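You operate a simulated robot arm through the tools that you are given. There is no shell and no other tool.

The job below is to be done with a simulated robot arm. You get a single attempt, and the scene is never put back.

TASK
Press the blue seal flush using the sleeve, then fit the black guard.
Fine: on the motor shaft of the seal stand; the sleeve goes back on the mat. Set down upright: sleeve with the yellow cap.
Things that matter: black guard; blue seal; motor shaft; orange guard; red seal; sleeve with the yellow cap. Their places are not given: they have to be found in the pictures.

It is judged by the outcome, as a careful person would: the job done as asked, and still so three seconds after it is handed in. It fails if anything else is knocked over, pushed out of place, dropped, spilled or broken. A push-on lid holds only when it is set on centred and level and pressed home; a screw cap is set on level and turned clockwise until tight.

THE ROBOT
A 7-joint arm with a two-finger gripper, fixed in place. Base frame: the origin is at the foot of the arm, x ahead of it, y to its left, z up; the work surface is at about z = 760. Units: mm, degrees, N and s.
With the tool pointing down near the work surface it reaches from about 340 to 720 mm from the base axis. Its first joint turns from -66.0 to 66.0 degrees. Payload 2.45 kg.
Tool frame: the origin (TCP) lies between the finger pads and is the grasp point; the fingertips stand 26 mm ahead of it; z points along the fingers, y is the line along which they close. Largest opening 96 mm; the body of the gripper starts 69 mm behind the TCP.
Orientation is told as [roll, pitch, yaw] about the base's x, y, z axes, in that order, counted from this pose: with the fingers straight down and closing along the base's y, the tool's x points along the base's -x, its y along +y and its z along -z.

THE INTERFACE
- The arm moves only by the tool play_rows. Its arguments are lists of equal length, an entry for each row: "hand": the finger opening in mm, from 0 to 96; "translation": the shift along the base's x, y, z in mm, a list of three; "rotation": the turn, a rotation vector about the base's x, y, z in degrees, a list of three. In form: {"hand": [hand, ...], "translation": [[dx, dy, dz], ...], "rotation": [[ax, ay, az], ...]}. A call has 1 to 20 rows; each row shifts and turns the commanded pose from where the row before left it. A row lasts 0.2 s, in which the tool goes at most 50 mm and 8.6 degrees; a call with a longer step from one row to the next is refused whole, and so is a gripper value outside its range. Where a pose cannot be reached the arm comes as near as it can. A force on the tool above 40 N (or 10 N above the force at the start of the call, whichever is more), or a blocked arm, ends the call early, and 0.2 s more pass. The fingers move at their own pace and stop on an object; they squeeze with about 35 N. The grip force told is the motor's: it shows also when the fingers shut on nothing. Time passes only in rows, and 0.2 s behind the last, so rows that do not move let the fingers close. It gives the time, the measured TCP pose, the force on the tool (base axes), the opening and the grip force at its end, in the units of the frame above (readings bear some noise), with the torque about the TCP (base axes, N m) and any sound that the robot's microphone picked up, and new pictures: "views" is both (left out), scene, wrist or none.
- Cameras (640 x 400 px; columns grow to the right, rows downward): "scene" is fixed at [155.3, -391, 1411.9]; the picture's right is [0.83, -0.56, 0.00], its down [-0.39, -0.57, -0.72] and it looks along [0.41, 0.60, -0.69] (base axes); focal length 215 px, centre (320, 200). "wrist" rides on the gripper at [82, 3, -98] in the tool frame; the picture's right is [-0.04, 1.00, 0.00], its down [-0.73, -0.03, -0.68] and it looks along [-0.68, -0.03, 0.73] (tool axes); focal length 256 px, centre (320, 200).
- point_at(camera, pixels): for up to 12 pixels [column, row] of the newest picture of that camera ("zoom" is the newest enlarged one), the place [x, y, z] in the base frame of the surface seen there, good to about 2 mm. No time passes.
- close_up(camera, box): a new picture of the part [left, top, right, bottom] of that camera's present view, enlarged. No time passes.
- hand_in(): hands the job in; it is judged then, once.

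Unless the task says otherwise, let go and move clear before handing in.

The tools are called after ">>>" as a command line: name --argument value ..., lists and objects as JSON in quotes. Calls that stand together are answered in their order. play_rows: Moves the arm, as the interface text tells. Its arguments: {"type":"object","properties":{"hand":{"type":"array","items":{"type":"number"}},"translation":{"type":"array","items":{"type":"array","items":{"type":"number"}}},"rotation":{"type":"array","items":{"type":"array","items":{"type":"number"}}},"views":{"type":"string","enum":["both","scene","wrist","none"]}},"required":["hand","translation","rotation"]} The other tools are called the same way: point_at (camera, pixels) gives the place of the surface under pixels of a picture; close_up (camera, box) takes an enlarged picture of a part of a camera's view; hand_in () hands the job in.

At the start:

```text
time_s: 0.0
eef_pos: [340.6, -18.4, 1243.8]
tcp_rot: [0.0, 0.1, 0.0]
ft_force: [-0.1, 0.0, -0.1]
moment: [-0.01, -0.03, -0.01]
opening: 95.9
grip_force: 0.1
```

scene: 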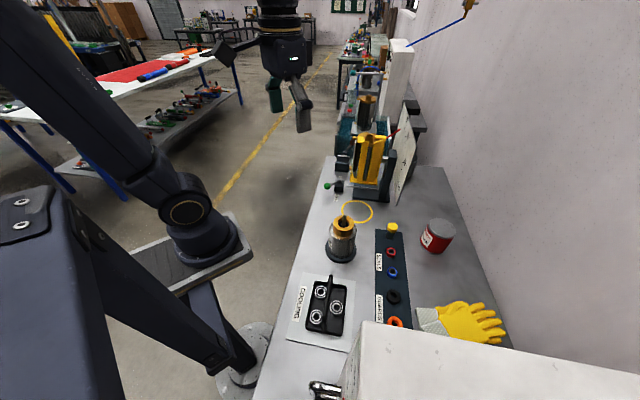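
wrist: 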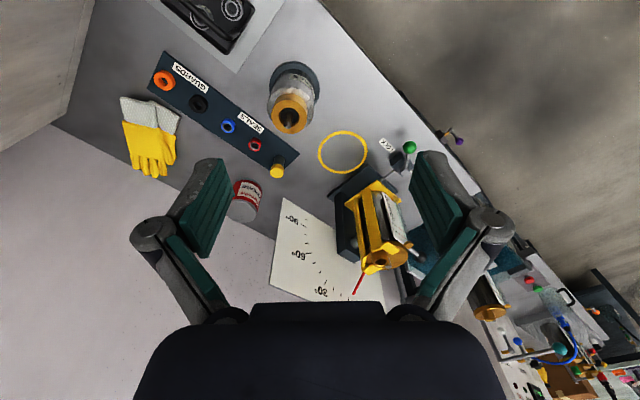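

The scene picture shows a mat with yellow cap (392,228), red ring (391,252), blue ring (393,273), black ring (393,296), orange ring (396,321), and a stand with a shaft near (342,235). I'll take close-ups to identify them.

>>> close_up --camera "scene" --box '[300, 190, 460, 340]'

>>> close_up --camera "wrist" --box '[140, 40, 380, 190]'

>>> point_at --camera "scene" --pixels '[[392, 228], [391, 252], [393, 273], [393, 296], [396, 321], [343, 220], [341, 258], [357, 211], [437, 235], [326, 293]]'

>>> point_at --camera "wrist" --pixels '[[277, 171], [255, 146], [228, 127], [199, 103], [164, 81], [290, 119], [293, 75], [342, 152], [245, 200]]'

```text
2.67 times, centred on (380, 265) of scene
```

zoom: 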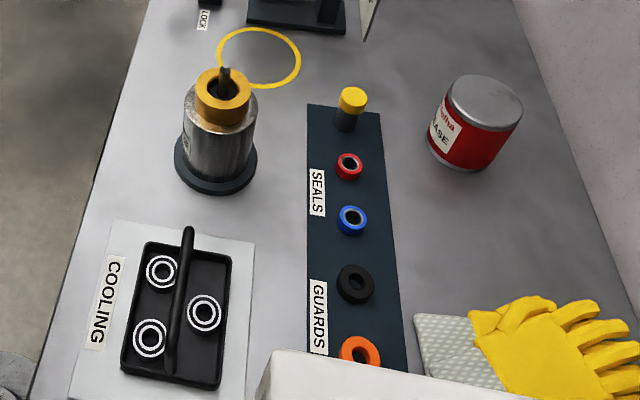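

```text
2.67 times, centred on (260, 115) of wrist
```

zoom: 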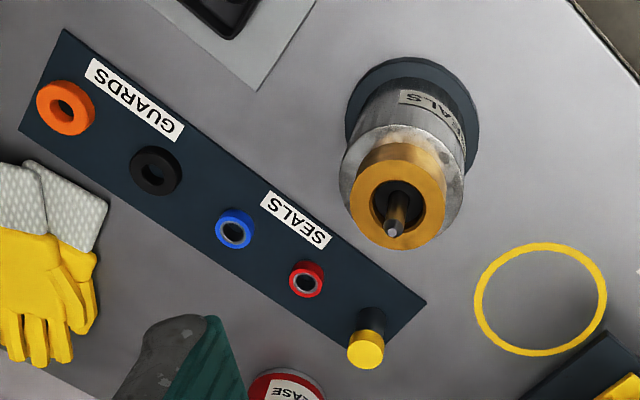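

```text
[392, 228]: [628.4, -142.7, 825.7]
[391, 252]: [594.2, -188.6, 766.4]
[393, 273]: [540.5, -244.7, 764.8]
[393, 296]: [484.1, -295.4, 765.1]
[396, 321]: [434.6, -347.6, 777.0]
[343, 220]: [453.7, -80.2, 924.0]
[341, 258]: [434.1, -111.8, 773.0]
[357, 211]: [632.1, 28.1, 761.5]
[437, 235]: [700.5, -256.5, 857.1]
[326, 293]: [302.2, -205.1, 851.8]
```

```text
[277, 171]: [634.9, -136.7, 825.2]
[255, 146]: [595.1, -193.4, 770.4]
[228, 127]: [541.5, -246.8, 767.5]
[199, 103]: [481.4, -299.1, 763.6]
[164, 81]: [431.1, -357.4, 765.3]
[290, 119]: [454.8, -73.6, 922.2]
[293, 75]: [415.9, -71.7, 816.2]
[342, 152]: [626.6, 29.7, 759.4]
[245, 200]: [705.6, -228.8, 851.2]
```

The pictures show the seal stand (shaft at roughly (454,-75,923)), the mat with capped sleeve, red, blue, black and orange parts. I'll move the wrist camera above the stand for a close look.

>>> play_rows --hand '[96, 96, 96, 96, 96, 96]' --translation '[[15, -10, -32], [15, -10, -32], [15, -10, -32], [15, -10, -32], [15, -10, -32], [15, -8, -30]]' --rotation '[[0, 0, 0], [0, 0, 0], [0, 0, 0], [0, 0, 0], [0, 0, 0], [0, 0, 0]]'

```text
time_s: 1.4
eef_pos: [430.4, -74.7, 1052.7]
tcp_rot: [0.0, 0.0, -0.1]
ft_force: [0.6, 0.6, -0.6]
moment: [0.01, -0.01, -0.02]
opening: 96.0
grip_force: 0.1
```

scene: 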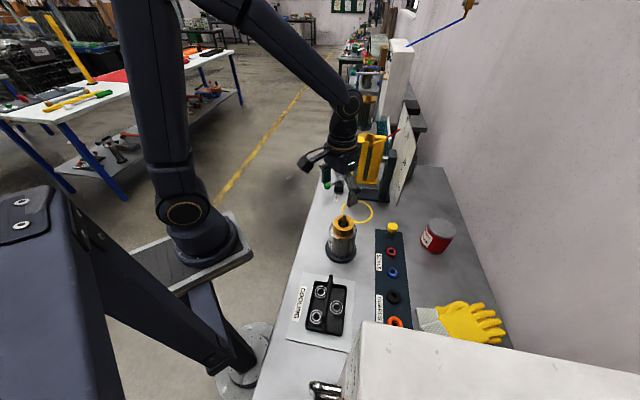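
wrist: 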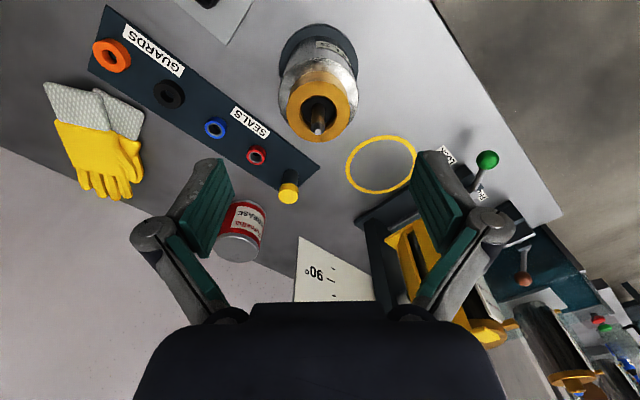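

>>> close_up --camera "wrist" --box '[270, 40, 380, 150]'

>>> point_at --camera "wrist" --pixels '[[319, 126], [318, 131], [318, 118], [293, 103], [352, 106], [320, 76], [318, 140], [303, 108], [334, 110], [321, 64]]'

>>> close_up --camera "wrist" --box '[80, 0, 330, 210]'

```text
3.64 times, centred on (325, 95) of wrist
```

zoom: 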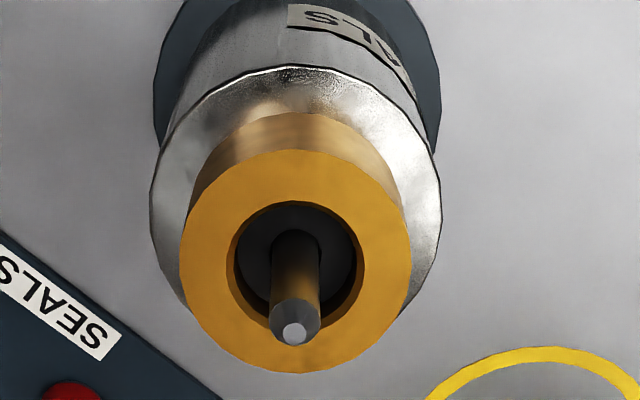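

```text
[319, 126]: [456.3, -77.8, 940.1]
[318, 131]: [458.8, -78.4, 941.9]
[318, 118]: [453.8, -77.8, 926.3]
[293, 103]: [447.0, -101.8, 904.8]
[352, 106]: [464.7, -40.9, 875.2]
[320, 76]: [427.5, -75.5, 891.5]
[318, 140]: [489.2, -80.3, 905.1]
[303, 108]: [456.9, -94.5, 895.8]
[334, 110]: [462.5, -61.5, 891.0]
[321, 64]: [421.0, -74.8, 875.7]
```

```text
1.90 times, centred on (205, 105) of wrist
```

zoom: 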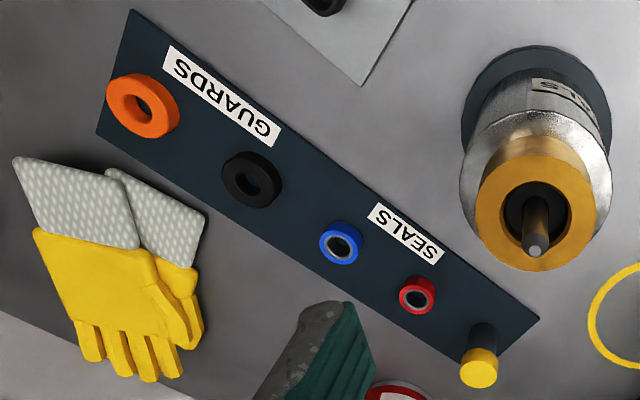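

The shaft tip (320,130) stands at z≈942, above a gold collar rim at z≈905 with a bore around it. I'll measure the collar and bore from a zoomed view.

>>> close_up --camera "wrist" --box '[270, 60, 380, 150]'

```text
4.44 times, centred on (325, 105) of wrist
```

zoom: 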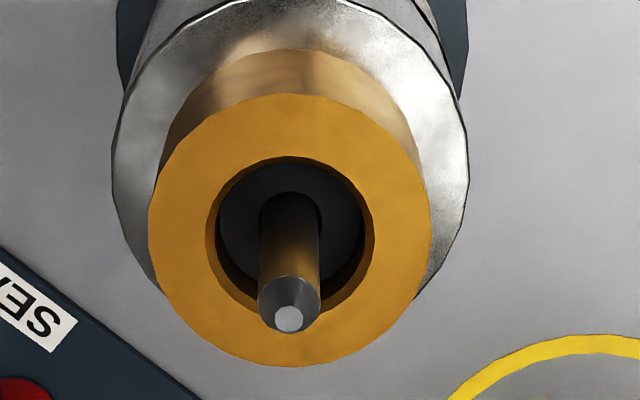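

>>> point_at --camera "zoom" --pixels '[[289, 318], [290, 290], [290, 260], [154, 226], [426, 236], [290, 98], [290, 362], [203, 232], [378, 238], [290, 152], [235, 200], [290, 180]]'

>>> point_at --camera "zoom" --pixels '[[262, 300], [318, 300], [266, 250], [314, 250], [345, 210], [250, 240], [335, 240], [290, 195], [180, 120], [120, 180], [460, 180]]'

```text
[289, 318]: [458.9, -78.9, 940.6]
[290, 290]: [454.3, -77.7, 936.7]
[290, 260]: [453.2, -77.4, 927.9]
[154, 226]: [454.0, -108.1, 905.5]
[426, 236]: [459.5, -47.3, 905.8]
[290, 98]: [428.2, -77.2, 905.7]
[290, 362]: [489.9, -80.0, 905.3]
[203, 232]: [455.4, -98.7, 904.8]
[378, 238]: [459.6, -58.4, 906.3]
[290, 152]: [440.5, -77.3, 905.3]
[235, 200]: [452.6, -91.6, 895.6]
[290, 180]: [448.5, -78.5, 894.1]
```

```text
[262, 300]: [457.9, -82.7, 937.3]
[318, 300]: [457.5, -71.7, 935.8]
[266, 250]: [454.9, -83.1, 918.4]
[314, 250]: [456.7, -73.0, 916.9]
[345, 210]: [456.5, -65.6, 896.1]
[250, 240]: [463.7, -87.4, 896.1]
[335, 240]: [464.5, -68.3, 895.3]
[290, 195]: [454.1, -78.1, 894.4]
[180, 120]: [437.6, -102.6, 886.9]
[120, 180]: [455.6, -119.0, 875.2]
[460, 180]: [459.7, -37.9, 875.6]
```

The collar rim is at z≈905.5, centred near (459,-78), bore ≈38 mm wide and 10 mm deep, shaft ≈12 mm. Next I'll move over the mat to measure the blue seal, guard and sleeve.

>>> play_rows --hand '[96, 96, 96, 96, 96, 96, 96, 96, 96]' --translation '[[10, -38, 0], [10, -38, 0], [10, -38, 0], [10, -38, 0], [10, -23, 0], [0, 0, -40], [0, 0, -40], [0, 0, -40], [0, 0, -30]]' --rotation '[[0, 0, 0], [0, 0, 0], [0, 0, 0], [0, 0, 0], [0, 0, 0], [0, 0, 0], [0, 0, 0], [0, 0, 0], [0, 0, 0]]'

```text
time_s: 3.4
eef_pos: [480.1, -250.4, 903.7]
tcp_rot: [-0.1, 0.0, -0.1]
ft_force: [-0.6, 0.1, -1.3]
moment: [0.0, 0.01, 0.05]
opening: 95.7
grip_force: 0.1
```

scene: 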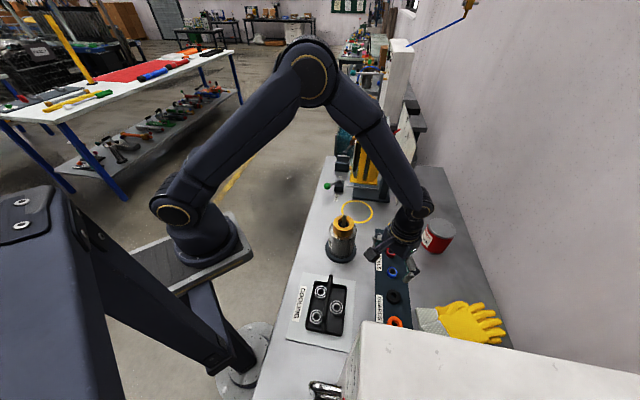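
wrist: 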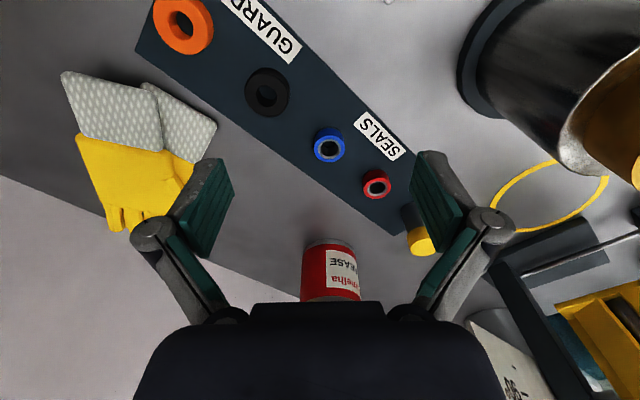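

>>> close_up --camera "wrist" --box '[230, 50, 430, 260]'

```text
1.90 times, centred on (330, 155) of wrist
```

zoom: 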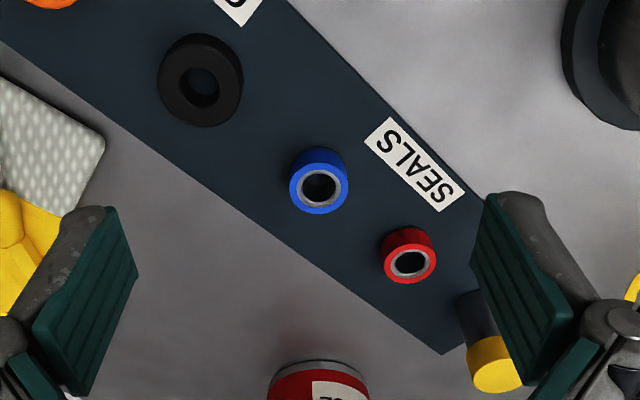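

>>> close_up --camera "wrist" --box '[295, 115, 365, 170]'

>>> point_at --camera "wrist" --pixels '[[315, 149], [343, 149], [328, 138], [329, 160], [329, 130], [310, 142], [268, 74], [246, 92], [290, 95], [268, 112], [267, 91], [268, 65]]'

```text
7.27 times, centred on (330, 142) of wrist
```

zoom: 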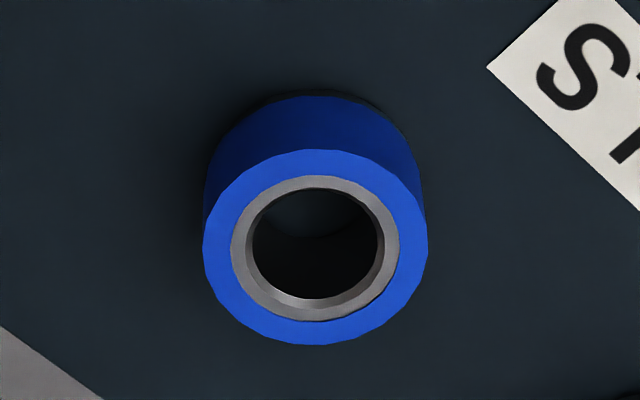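

```text
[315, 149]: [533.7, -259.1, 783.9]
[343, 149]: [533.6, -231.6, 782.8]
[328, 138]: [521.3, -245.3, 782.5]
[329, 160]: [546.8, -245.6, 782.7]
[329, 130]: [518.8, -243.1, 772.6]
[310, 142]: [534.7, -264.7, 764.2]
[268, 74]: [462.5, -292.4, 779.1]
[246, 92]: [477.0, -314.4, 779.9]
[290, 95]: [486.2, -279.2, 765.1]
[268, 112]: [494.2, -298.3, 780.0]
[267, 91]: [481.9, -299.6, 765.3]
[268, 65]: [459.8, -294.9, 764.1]
```

>>> point_at --camera "zoom" --pixels '[[206, 245], [424, 245], [315, 153], [315, 341], [245, 245], [388, 245], [315, 178], [315, 318], [256, 245], [376, 245], [315, 105], [315, 60]]'

>>> close_up --camera "wrist" --box '[230, 55, 310, 130]'

```text
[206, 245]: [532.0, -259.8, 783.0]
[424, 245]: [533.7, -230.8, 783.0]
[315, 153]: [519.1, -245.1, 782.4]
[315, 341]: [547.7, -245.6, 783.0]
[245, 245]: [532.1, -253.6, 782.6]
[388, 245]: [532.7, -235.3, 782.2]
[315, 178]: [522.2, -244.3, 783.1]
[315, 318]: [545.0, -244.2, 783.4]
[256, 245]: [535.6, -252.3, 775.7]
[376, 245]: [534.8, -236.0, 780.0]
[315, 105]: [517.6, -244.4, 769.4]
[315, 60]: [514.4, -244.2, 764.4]
```

```text
5.33 times, centred on (270, 92) of wrist
```

zoom: 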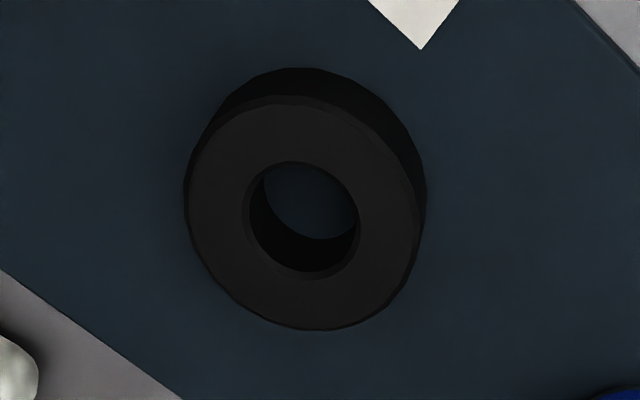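

The blue seal measures about 29 mm wide, z 764–783, centre (533,-245); the guard is about 37 mm wide, z 764–780. I'll get a steep view down into the stand's bore before gripping anything.

>>> play_rows --hand '[96, 96, 96, 96, 96, 96, 96, 96]' --translation '[[0, 0, 40], [0, 0, 40], [0, 0, 40], [5, 43, 0], [5, 43, 0], [5, 43, 0], [5, 43, 0], [0, 0, -20]]' --rotation '[[0, 0, 0], [0, 0, 0], [0, 0, 0], [0, 0, 0], [0, 0, 0], [0, 0, 0], [0, 0, 0], [0, 0, 0]]' --views "wrist"

```text
time_s: 5.2
eef_pos: [500.3, -77.6, 1004.0]
tcp_rot: [-0.1, 0.0, -0.1]
ft_force: [0.3, 0.2, 0.1]
moment: [-0.01, 0.04, -0.02]
opening: 96.0
grip_force: 0.2
```

wrist: 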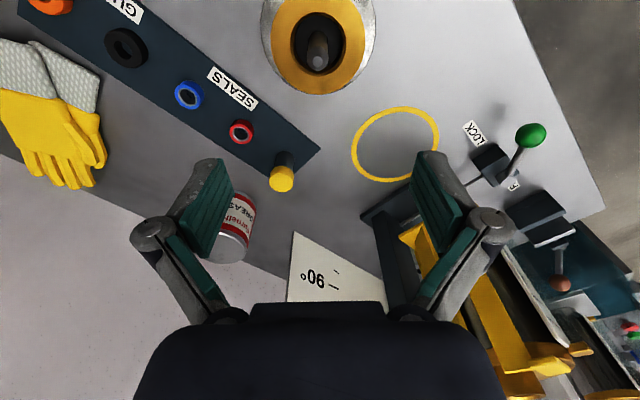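

>>> close_up --camera "wrist" --box '[265, 0, 375, 95]'

>>> point_at --camera "wrist" --pixels '[[318, 63], [318, 47], [300, 45], [335, 45], [318, 15], [305, 62], [330, 65], [285, 45], [352, 45], [318, 86]]'

```text
4.21 times, centred on (320, 48) of wrist
```

zoom: 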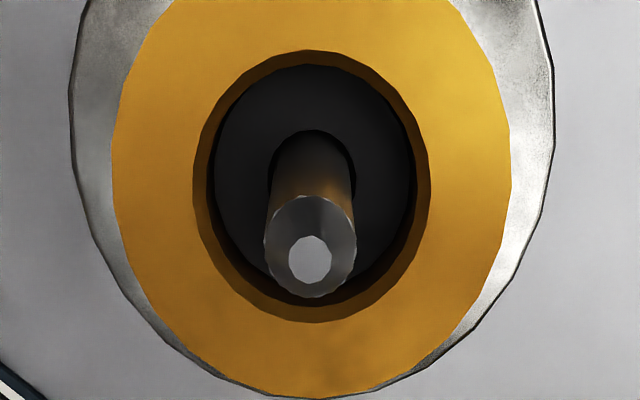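

```text
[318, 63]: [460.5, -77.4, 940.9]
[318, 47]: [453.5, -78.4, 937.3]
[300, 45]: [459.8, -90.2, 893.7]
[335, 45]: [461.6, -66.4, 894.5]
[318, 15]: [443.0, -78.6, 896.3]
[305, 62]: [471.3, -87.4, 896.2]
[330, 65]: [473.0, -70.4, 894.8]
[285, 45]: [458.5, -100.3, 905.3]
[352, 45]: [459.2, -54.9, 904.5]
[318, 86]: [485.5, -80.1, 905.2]
```

Looking into the bore, the floor is around z≈895 and the shaft centre about (459,-78). Now I'll zoom on the seals and sleeve from this viewpoint to refine the positions.

>>> close_up --camera "wrist" --box '[160, 65, 320, 200]'

```text
2.96 times, centred on (240, 132) of wrist
```

zoom: 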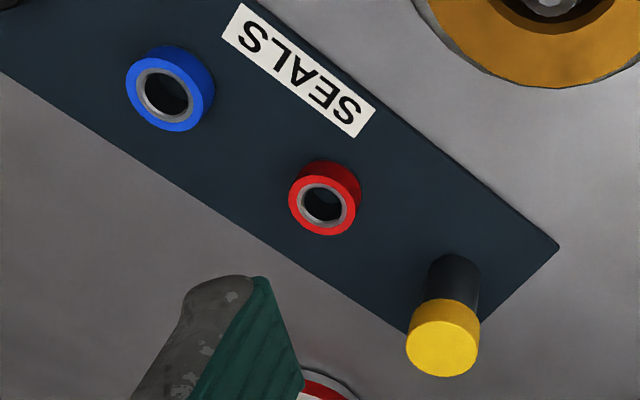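

>>> point_at --camera "zoom" --pixels '[[128, 92], [198, 98], [160, 60], [166, 129], [408, 348], [476, 348], [443, 322], [443, 374], [452, 262], [430, 270], [441, 310], [442, 350]]'

>>> point_at --camera "zoom" --pixels '[[478, 290], [428, 290], [480, 250], [430, 310], [470, 315], [290, 200], [354, 206], [320, 170], [322, 233], [560, 245], [405, 328], [480, 322]]'

```text
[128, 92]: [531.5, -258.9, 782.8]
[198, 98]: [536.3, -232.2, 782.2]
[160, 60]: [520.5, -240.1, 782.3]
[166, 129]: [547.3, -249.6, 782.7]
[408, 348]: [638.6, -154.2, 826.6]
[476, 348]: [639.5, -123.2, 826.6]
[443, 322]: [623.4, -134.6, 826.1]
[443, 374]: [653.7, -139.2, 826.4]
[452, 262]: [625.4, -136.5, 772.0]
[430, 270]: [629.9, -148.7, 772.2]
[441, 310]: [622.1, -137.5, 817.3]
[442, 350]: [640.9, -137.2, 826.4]
```

```text
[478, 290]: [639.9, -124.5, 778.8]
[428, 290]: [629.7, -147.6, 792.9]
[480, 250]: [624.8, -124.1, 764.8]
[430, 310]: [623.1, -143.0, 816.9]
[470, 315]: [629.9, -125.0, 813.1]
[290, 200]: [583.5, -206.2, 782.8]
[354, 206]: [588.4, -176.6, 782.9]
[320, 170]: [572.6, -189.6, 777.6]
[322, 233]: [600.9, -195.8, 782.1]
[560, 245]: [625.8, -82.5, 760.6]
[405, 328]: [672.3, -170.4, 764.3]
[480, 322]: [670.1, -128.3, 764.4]
```

The blue seal's rim is centred at about (533.7,-245.3), top z≈783; the sleeve cap is at (638.5,-138.2), top 826. I'll go above the blue seal with the fingers partly closed and check.

>>> play_rows --hand '[60, 60, 60, 60, 60, 60, 60, 60, 60]' --translation '[[8, -42, 0], [8, -42, 0], [8, -42, 0], [9.4, -41.7, 0], [0, 0, -40], [0, 0, -40], [0, 0, -40], [0, 0, -40], [0, 0, 0]]' --rotation '[[0, 0, 0], [0, 0, 0], [0, 0, 0], [0, 0, 0], [0, 0, 0], [0, 0, 0], [0, 0, 0], [0, 0, 0], [0, 0, 0]]' --views "wrist"

```text
time_s: 7.2
eef_pos: [535.4, -244.9, 841.1]
tcp_rot: [0.0, 0.0, -0.1]
ft_force: [0.2, -1.1, 0.6]
moment: [0.01, 0.0, 0.01]
opening: 60.1
grip_force: 0.1
```

wrist: 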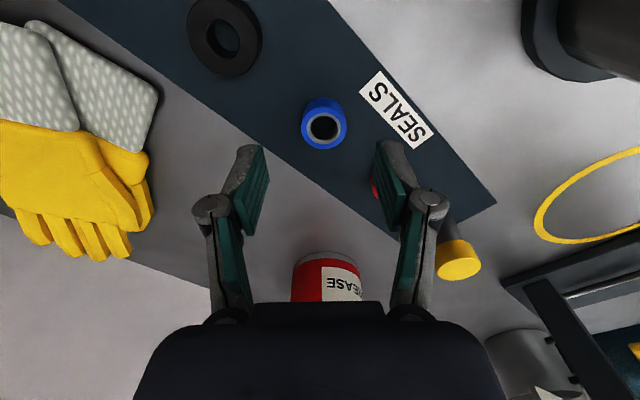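

>>> close_up --camera "wrist" --box '[280, 80, 370, 165]'

```text
4.71 times, centred on (325, 122) of wrist
```

zoom: 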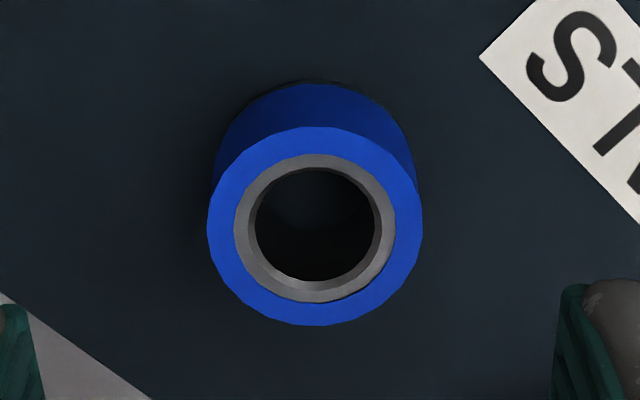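

>>> point_at --camera "zoom" --pixels '[[209, 228], [421, 228], [315, 129], [315, 323], [256, 226], [378, 226], [315, 168], [315, 282], [300, 215], [320, 190]]'

```text
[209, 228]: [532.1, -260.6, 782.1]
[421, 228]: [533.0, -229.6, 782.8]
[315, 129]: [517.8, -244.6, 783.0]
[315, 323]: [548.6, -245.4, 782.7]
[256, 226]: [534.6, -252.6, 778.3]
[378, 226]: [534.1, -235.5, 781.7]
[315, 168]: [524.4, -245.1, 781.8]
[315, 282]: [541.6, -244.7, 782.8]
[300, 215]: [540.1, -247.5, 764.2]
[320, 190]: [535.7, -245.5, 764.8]
```

>>> play_rows --hand '[60, 60]' --translation '[[0, 0, 0], [0, 0, 0]]' --rotation '[[0, 0, 0], [0, 0, 0]]' --views "none"

```text
time_s: 7.8
eef_pos: [534.7, -247.0, 842.6]
tcp_rot: [-0.1, 0.0, 0.0]
ft_force: [-0.5, 0.3, 0.7]
moment: [0.01, -0.01, 0.01]
opening: 60.0
grip_force: 0.1
```

Readings bear ~1 mm noise; the seal is nearly under the TCP. I'll descend so the fingertips overlap only the top ~8 mm of the seal, then close gently.

>>> play_rows --hand '[50, 50, 50, 50, 26, 26, 26, 26, 26]' --translation '[[-0.8, 1, -14], [0, 0, -14], [0, 0, -13.8], [0, 0, 0], [0, 0, 0], [0, 0, 0], [0, 0, 0], [0, 0, 0], [0, 0, 0]]' --rotation '[[0, 0, 0], [0, 0, 0], [0, 0, 0], [0, 0, 0], [0, 0, 0], [0, 0, 0], [0, 0, 0], [0, 0, 0], [0, 0, 0]]'

```text
time_s: 9.8
eef_pos: [534.3, -245.2, 800.4]
tcp_rot: [0.0, 0.0, -0.1]
ft_force: [0.4, 0.2, 0.6]
moment: [0.05, -0.06, 0.02]
opening: 28.4
grip_force: 35.2
```

scene: 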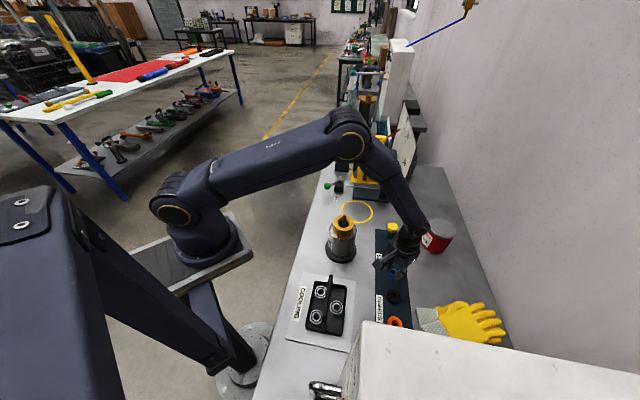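
wrist: 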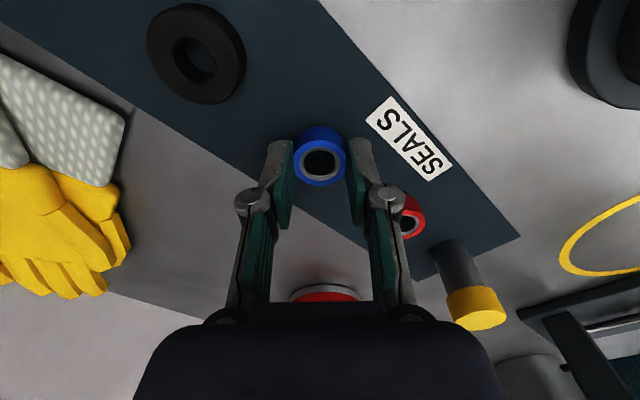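

The fingers hold the blue seal (opening 28.4, grip 35 N). I'll lift a little and inspect its place in the fingers.

>>> play_rows --hand '[26, 26, 26, 26]' --translation '[[0, 0, 15], [0, 0, 35], [0, 0, 40], [0, 0, 0]]' --rotation '[[0, 0, 0], [0, 0, 0], [0, 0, 0], [0, 0, 0]]' --views "wrist"

>>> close_up --camera "wrist" --box '[260, 90, 380, 210]'

```text
time_s: 10.8
eef_pos: [532.4, -246.7, 890.2]
tcp_rot: [0.0, 0.0, 0.0]
ft_force: [-0.1, 0.6, -0.7]
moment: [0.0, -0.01, 0.02]
opening: 28.1
grip_force: 34.5
```

wrist: 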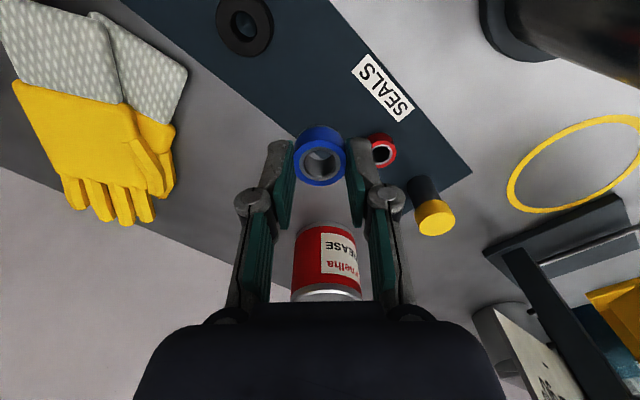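

```text
3.33 times, centred on (320, 150) of wrist
```

zoom: 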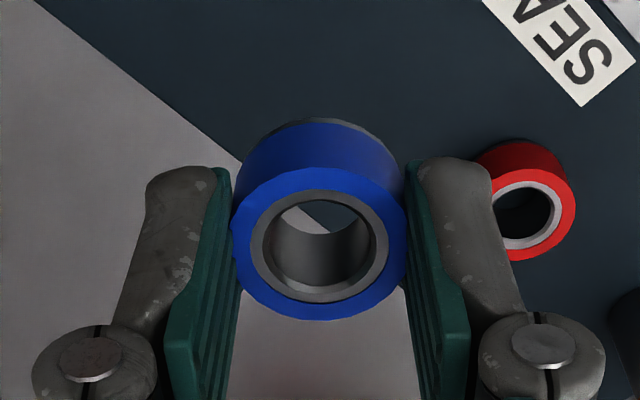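

>>> point_at --camera "zoom" --pixels '[[236, 240], [402, 240], [319, 172], [319, 316], [256, 245], [384, 245], [319, 195], [319, 298], [319, 124], [319, 130]]'

```text
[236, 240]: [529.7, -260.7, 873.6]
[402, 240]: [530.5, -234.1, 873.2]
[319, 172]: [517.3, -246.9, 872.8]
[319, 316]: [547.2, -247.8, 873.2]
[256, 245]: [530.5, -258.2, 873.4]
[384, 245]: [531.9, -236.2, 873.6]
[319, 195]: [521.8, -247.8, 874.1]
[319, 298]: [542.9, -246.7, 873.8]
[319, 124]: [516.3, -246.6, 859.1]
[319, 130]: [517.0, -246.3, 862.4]
```

The seal is held with its top centre at about (532.3,-247.2,873.4). I'll carry it up and across to hover above the shaft, then check alignment.

>>> play_rows --hand '[26, 26, 26, 26, 26, 26, 26, 26, 26, 26]' --translation '[[0, 0, 40], [0, 0, 40], [0, 0, 40], [-14.5, 33.8, 0], [-14.5, 33.8, 0], [-14.5, 33.8, 0], [-14.5, 33.8, 0], [-14.95, 33.8, 0], [0, 0, -10], [0, 0, 0]]' --rotation '[[0, 0, 0], [0, 0, 0], [0, 0, 0], [0, 0, 0], [0, 0, 0], [0, 0, 0], [0, 0, 0], [0, 0, 0], [0, 0, 0], [0, 0, 0]]'

>>> close_up --camera "wrist" --box '[260, 90, 380, 210]'

>>> close_up --camera "scene" --box '[290, 170, 400, 260]'

```text
time_s: 13.0
eef_pos: [461.0, -76.0, 1002.6]
tcp_rot: [0.0, -0.1, 0.0]
ft_force: [0.7, 0.1, 0.8]
moment: [-0.03, 0.01, 0.0]
opening: 27.9
grip_force: 35.0
```

scene: 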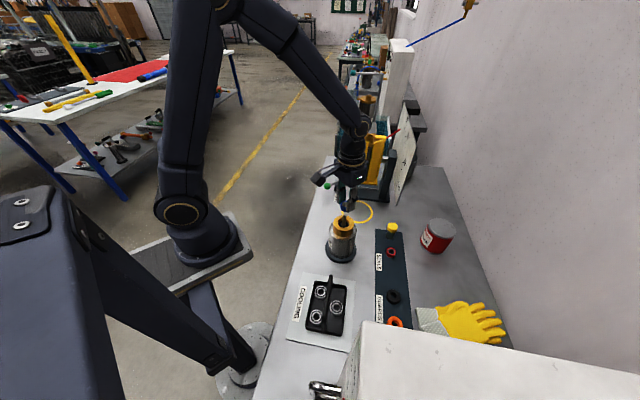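
wrist: 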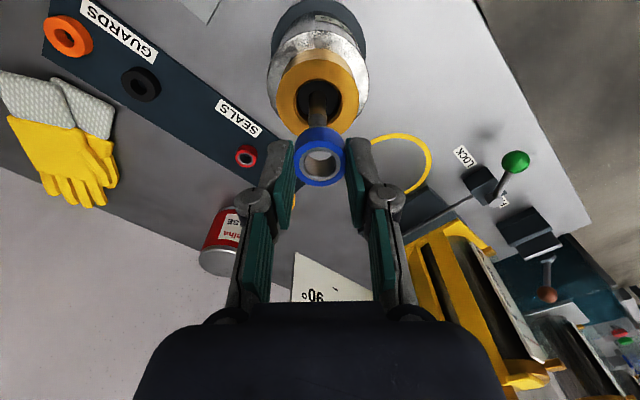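

```text
3.33 times, centred on (320, 150) of wrist
```

zoom: 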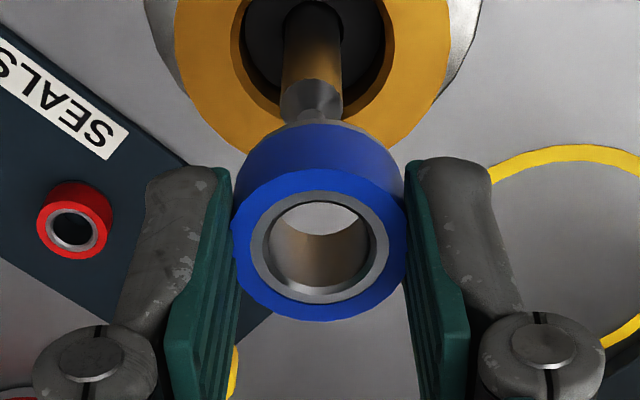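

```text
4.44 times, centred on (345, 215) of scene
```

zoom: 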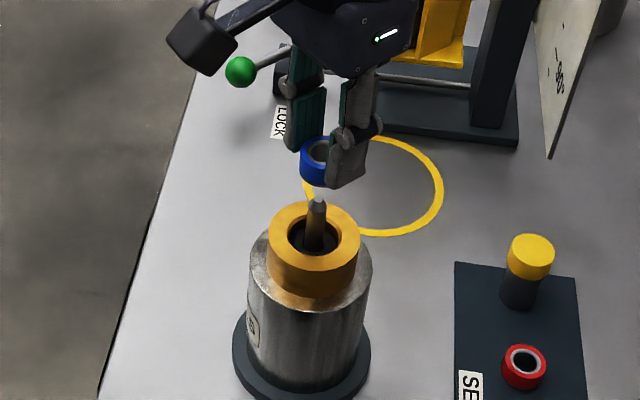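

>>> close_up --camera "wrist" --box '[260, 50, 380, 200]'

```text
2.67 times, centred on (320, 125) of wrist
```

zoom: 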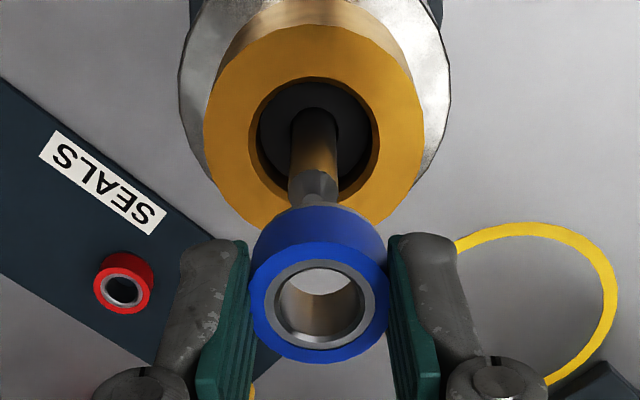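

>>> point_at --camera "zoom" --pixels '[[254, 300], [386, 300], [319, 246], [319, 360], [207, 125], [419, 125], [290, 150], [337, 150], [314, 25], [313, 202], [313, 140], [313, 185]]'

>>> point_at --camera "zoom" --pixels '[[256, 300], [384, 300], [319, 248], [319, 358], [285, 300], [356, 300], [319, 272], [319, 342], [293, 190], [336, 190], [300, 208], [326, 206]]'

```text
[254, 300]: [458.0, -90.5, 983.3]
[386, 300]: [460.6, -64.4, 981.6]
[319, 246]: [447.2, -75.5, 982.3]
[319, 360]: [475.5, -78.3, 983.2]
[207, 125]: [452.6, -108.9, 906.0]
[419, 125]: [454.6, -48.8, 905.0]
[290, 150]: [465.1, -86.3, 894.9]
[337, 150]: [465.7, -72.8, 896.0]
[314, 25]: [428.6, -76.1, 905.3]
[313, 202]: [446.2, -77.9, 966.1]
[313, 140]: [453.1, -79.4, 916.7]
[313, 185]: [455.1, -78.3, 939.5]
```

```text
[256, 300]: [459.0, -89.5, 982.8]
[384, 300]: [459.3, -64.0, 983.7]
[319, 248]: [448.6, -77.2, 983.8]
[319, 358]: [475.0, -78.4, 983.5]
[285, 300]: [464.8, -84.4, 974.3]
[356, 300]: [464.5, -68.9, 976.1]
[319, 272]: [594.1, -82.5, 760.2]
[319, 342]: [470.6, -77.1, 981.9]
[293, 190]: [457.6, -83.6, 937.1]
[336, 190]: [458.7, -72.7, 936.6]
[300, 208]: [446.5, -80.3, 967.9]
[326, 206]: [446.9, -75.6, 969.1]
```

The shaft in the zoom (col 314) sits slightly left of the seal's hole (col 319), about 1 mm in -y. I'll sample more points to average out noise.

>>> point_at --camera "zoom" --pixels '[[319, 248], [310, 249], [330, 249], [319, 250], [319, 358], [310, 357], [330, 357], [319, 356], [256, 302], [257, 305], [384, 302], [383, 305]]'

>>> point_at --camera "zoom" --pixels '[[319, 264], [319, 266], [319, 268], [319, 344], [319, 346], [319, 348], [275, 302], [273, 303], [364, 302], [366, 303], [300, 180], [330, 180]]'

>>> point_at --camera "zoom" --pixels '[[290, 160], [336, 160], [291, 170], [336, 170], [313, 150], [313, 160], [313, 165], [300, 27], [330, 27], [314, 27], [209, 130], [417, 130]]'

```text
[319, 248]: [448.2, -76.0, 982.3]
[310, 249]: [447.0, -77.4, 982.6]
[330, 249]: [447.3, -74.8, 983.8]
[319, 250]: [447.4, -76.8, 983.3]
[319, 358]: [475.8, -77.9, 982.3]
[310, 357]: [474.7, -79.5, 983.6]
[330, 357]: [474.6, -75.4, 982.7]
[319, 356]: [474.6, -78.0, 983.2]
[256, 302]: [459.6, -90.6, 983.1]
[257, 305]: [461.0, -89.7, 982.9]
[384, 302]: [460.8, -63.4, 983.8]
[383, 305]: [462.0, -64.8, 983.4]
```

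```text
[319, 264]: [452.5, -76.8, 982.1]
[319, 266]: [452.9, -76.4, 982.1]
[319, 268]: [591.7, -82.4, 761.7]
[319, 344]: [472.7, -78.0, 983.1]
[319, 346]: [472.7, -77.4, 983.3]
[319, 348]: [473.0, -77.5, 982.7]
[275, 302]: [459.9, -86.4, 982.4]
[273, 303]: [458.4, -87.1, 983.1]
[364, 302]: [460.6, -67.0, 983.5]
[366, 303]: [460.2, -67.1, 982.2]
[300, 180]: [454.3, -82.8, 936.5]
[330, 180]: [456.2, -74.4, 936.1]
```

```text
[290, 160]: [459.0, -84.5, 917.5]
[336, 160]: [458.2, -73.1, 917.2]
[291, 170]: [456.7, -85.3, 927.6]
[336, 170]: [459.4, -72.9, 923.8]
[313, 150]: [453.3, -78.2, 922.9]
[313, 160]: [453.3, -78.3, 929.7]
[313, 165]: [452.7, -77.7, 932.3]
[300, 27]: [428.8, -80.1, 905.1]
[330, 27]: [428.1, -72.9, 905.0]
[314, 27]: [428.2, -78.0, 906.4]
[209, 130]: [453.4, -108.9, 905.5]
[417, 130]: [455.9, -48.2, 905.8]
```

Averaging gives the seal at (461,-77.1) versus the shaft at (459.1,-78.4). I'll shift by (-1.6,-1.3) and lower the seal over the tip slowly, watching force.

>>> play_rows --hand '[26, 26, 26, 26, 26, 26, 26]' --translation '[[-1.6, -1.3, 0], [0, 0, -8], [0, 0, -6], [0, 0, -5], [0, 0, -4], [0, 0, -4], [0, 0, -4]]' --rotation '[[0, 0, 0], [0, 0, 0], [0, 0, 0], [0, 0, 0], [0, 0, 0], [0, 0, 0], [0, 0, 0]]'

>>> close_up --camera "wrist" --box '[260, 60, 380, 200]'

>>> close_up --camera "scene" --box '[310, 190, 380, 250]'

```text
time_s: 14.6
eef_pos: [459.0, -77.3, 970.9]
tcp_rot: [0.0, 0.1, -0.1]
ft_force: [-0.1, 0.3, 0.6]
moment: [0.01, 0.0, 0.02]
opening: 28.2
grip_force: 34.9
```

scene: 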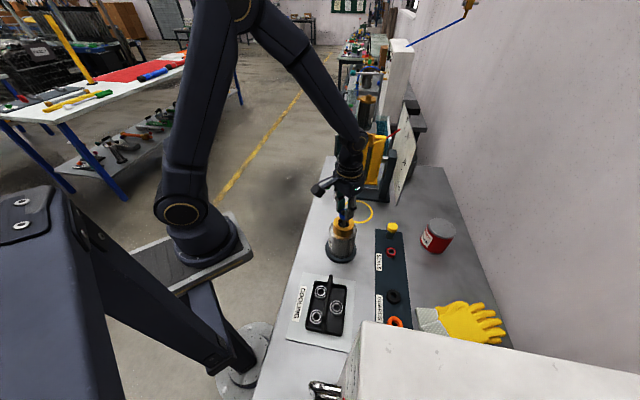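
wrist: 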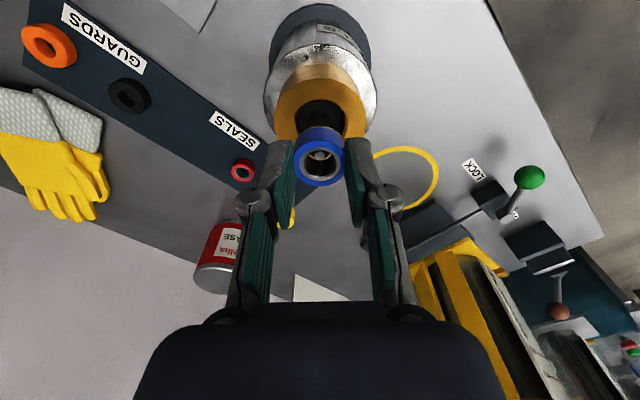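

```text
2.86 times, centred on (320, 130) of wrist
```

zoom: 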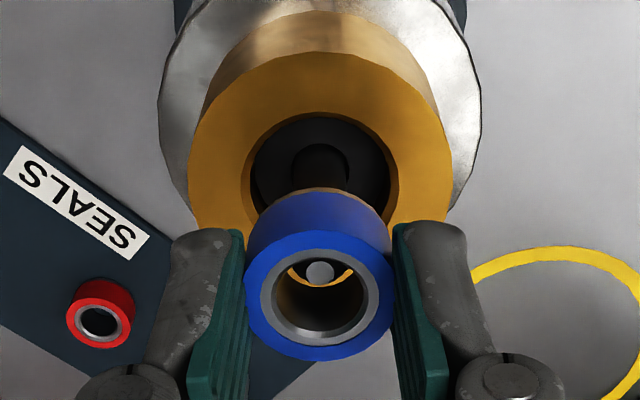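

```text
6.67 times, centred on (345, 220) of scene
```

zoom: 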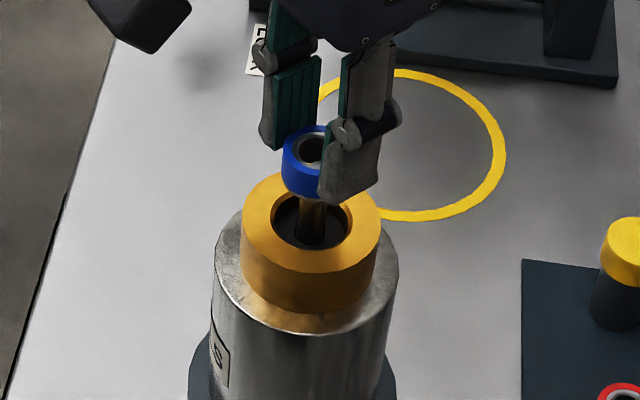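

The shaft tip is visible inside the seal's hole at zoom (320,272) with no contact force. I'll sample the relative position once more before going deeper.

>>> close_up --camera "wrist" --box '[290, 125, 350, 190]'

```text
6.15 times, centred on (320, 158) of wrist
```

zoom: 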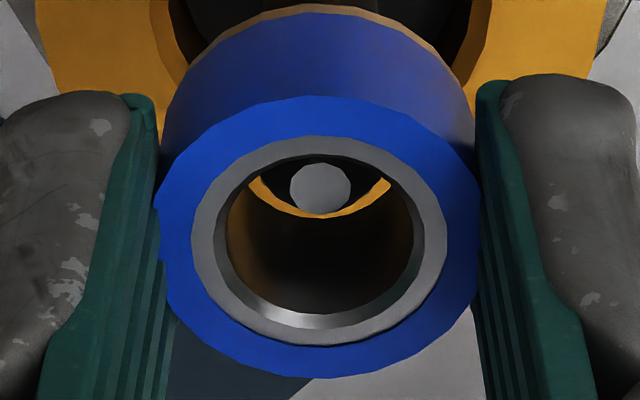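

>>> point_at --camera "zoom" --pixels '[[321, 180], [321, 195], [320, 188], [270, 185], [370, 185], [262, 195], [320, 217], [321, 235], [321, 8], [321, 30], [321, 100], [321, 374]]'

>>> point_at --camera "zoom" --pixels '[[321, 175], [315, 188], [326, 188], [285, 170], [355, 170], [300, 165], [380, 192], [340, 235], [321, 12], [321, 16], [321, 103], [321, 370]]'

```text
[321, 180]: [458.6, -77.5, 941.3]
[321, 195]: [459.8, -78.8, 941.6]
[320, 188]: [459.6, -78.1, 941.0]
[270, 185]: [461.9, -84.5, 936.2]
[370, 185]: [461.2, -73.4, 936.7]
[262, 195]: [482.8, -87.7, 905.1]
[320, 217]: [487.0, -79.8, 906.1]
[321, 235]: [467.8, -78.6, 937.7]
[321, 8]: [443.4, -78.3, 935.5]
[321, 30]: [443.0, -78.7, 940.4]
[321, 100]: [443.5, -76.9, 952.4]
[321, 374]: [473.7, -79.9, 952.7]
```

```text
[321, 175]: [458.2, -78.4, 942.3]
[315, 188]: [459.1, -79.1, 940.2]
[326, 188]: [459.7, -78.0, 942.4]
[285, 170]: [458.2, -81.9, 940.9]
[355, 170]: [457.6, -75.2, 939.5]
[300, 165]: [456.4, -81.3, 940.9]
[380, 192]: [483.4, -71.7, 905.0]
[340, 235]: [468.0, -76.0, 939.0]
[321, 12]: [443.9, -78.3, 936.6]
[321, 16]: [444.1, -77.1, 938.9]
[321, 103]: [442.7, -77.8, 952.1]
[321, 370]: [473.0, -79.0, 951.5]
```

The seal centre (≈458.4) is about 0.7 mm short of the shaft centre (≈459.2) in x; y matches. I'll correct +0.7 and continue lowering slowly.

>>> play_rows --hand '[26, 26, 26, 26, 26, 26, 26, 26]' --translation '[[0.7, 0, 0], [0, 0, -4], [0, 0, -4], [0, 0, -4], [0, 0, -4], [0, 0, -4], [0, 0, -4], [0, 0, -4]]' --rotation '[[0, 0, 0], [0, 0, 0], [0, 0, 0], [0, 0, 0], [0, 0, 0], [0, 0, 0], [0, 0, 0], [0, 0, 0]]'

>>> close_up --camera "wrist" --box '[270, 90, 370, 190]'

>>> close_up --camera "scene" --box '[310, 190, 380, 250]'

```text
time_s: 16.4
eef_pos: [458.3, -77.7, 942.5]
tcp_rot: [0.0, 0.1, 0.1]
ft_force: [0.6, -0.2, -0.3]
moment: [-0.03, -0.05, 0.01]
opening: 28.0
grip_force: 35.2
```

scene: 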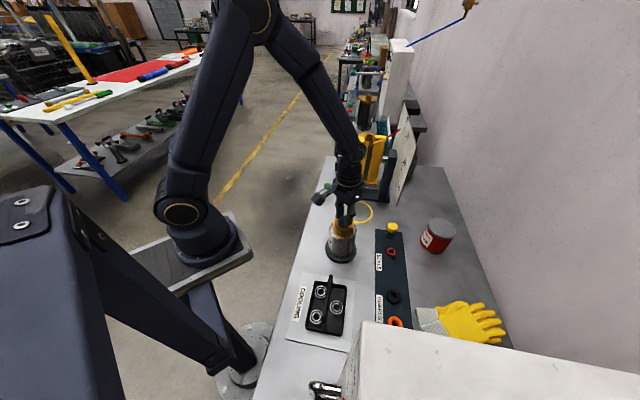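
wrist: 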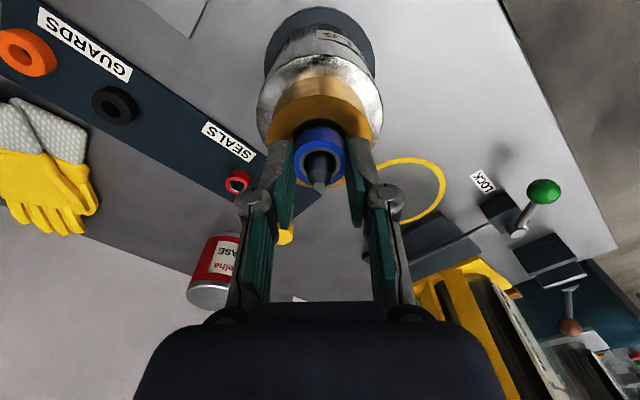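

```text
4.00 times, centred on (320, 140) of wrist
```

zoom: 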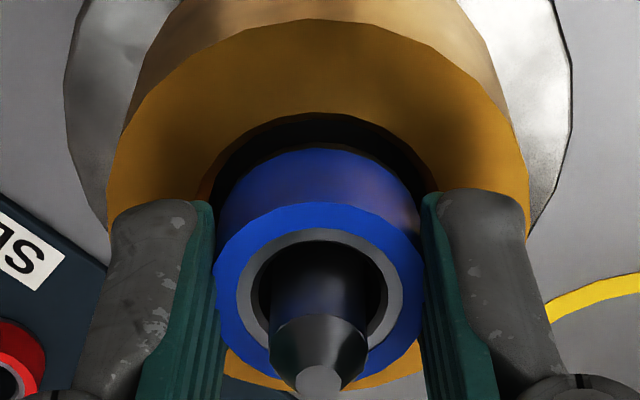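

```text
6.67 times, centred on (345, 220) of scene
```

zoom: 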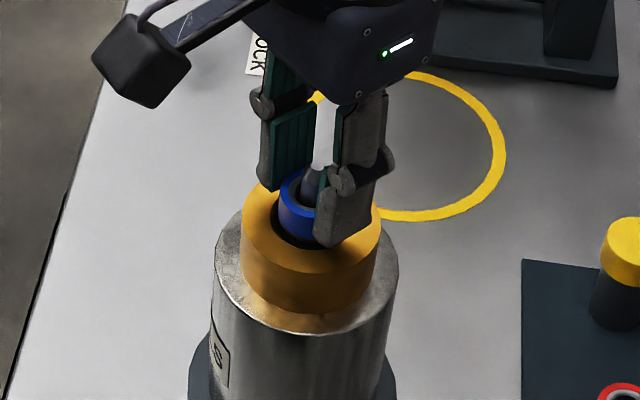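

The seal is threaded on the shaft with no force; its bottom is around the collar rim. I'll lower further in 2 mm steps.

>>> play_rows --hand '[26, 26, 26, 26]' --translation '[[0, 0, -2], [0, 0, -2], [0, 0, -2], [0, 0, -2]]' --rotation '[[0, 0, 0], [0, 0, 0], [0, 0, 0], [0, 0, 0]]' --views "wrist"

>>> close_up --camera "wrist" --box '[270, 90, 370, 190]'

>>> close_up --camera "scene" --box '[310, 190, 380, 250]'

```text
time_s: 17.4
eef_pos: [459.2, -77.7, 934.0]
tcp_rot: [-0.1, 0.0, 0.0]
ft_force: [-1.0, 0.1, 0.8]
moment: [-0.01, -0.02, -0.01]
opening: 28.0
grip_force: 35.2
```

wrist: 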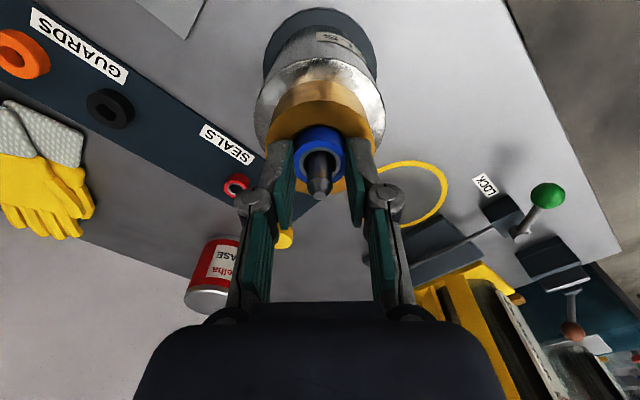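

```text
4.00 times, centred on (320, 140) of wrist
```

zoom: 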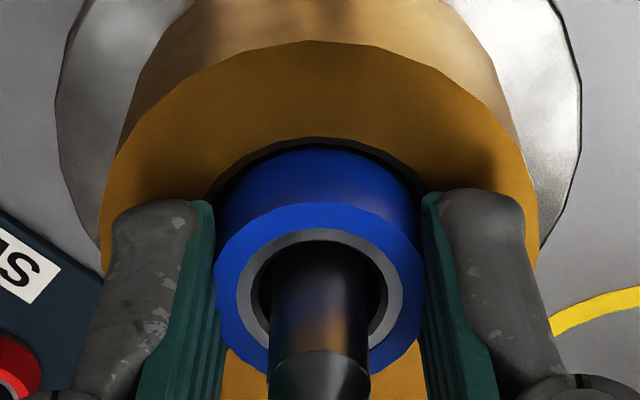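

```text
6.67 times, centred on (345, 220) of scene
```

zoom: 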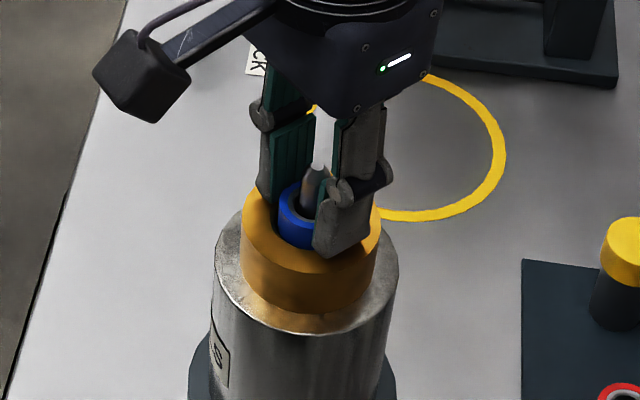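

Still no contact; fingertips are about 2–3 mm above the collar. I'll go 1.5 mm more and release the seal, opening slowly.

>>> play_rows --hand '[26, 26, 34, 40, 40, 40]' --translation '[[0, 0, -0.8], [0, 0, -0.7], [0, 0, 0], [0, 0, 0], [0, 0, 0], [0, 0, 0]]' --rotation '[[0, 0, 0], [0, 0, 0], [0, 0, 0], [0, 0, 0], [0, 0, 0], [0, 0, 0]]' --views "wrist"

>>> close_up --camera "wrist" --box '[270, 90, 370, 190]'

```text
time_s: 18.8
eef_pos: [460.6, -78.2, 933.5]
tcp_rot: [0.0, 0.1, 0.0]
ft_force: [-0.2, 0.6, 0.1]
moment: [0.0, 0.02, -0.02]
opening: 40.4
grip_force: 0.1
```

wrist: 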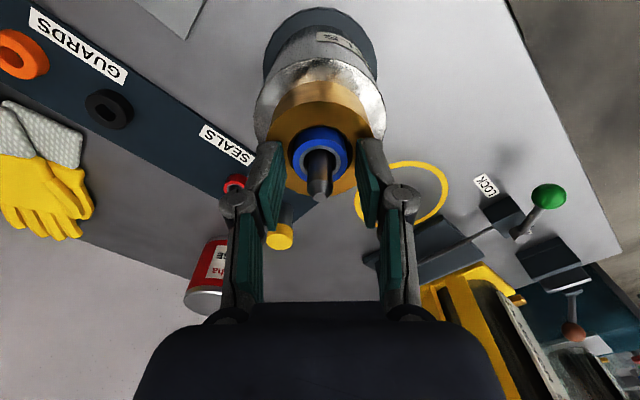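

```text
4.00 times, centred on (320, 140) of wrist
```

zoom: 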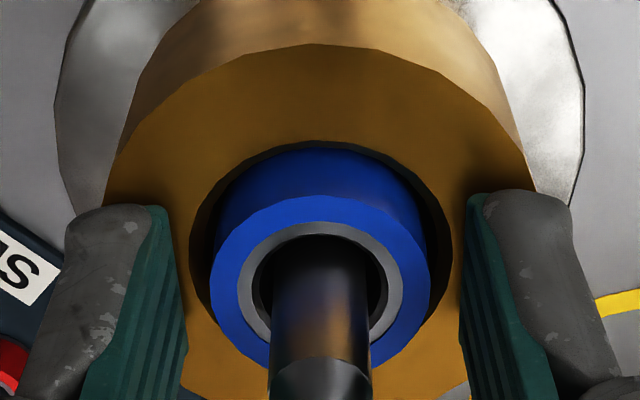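

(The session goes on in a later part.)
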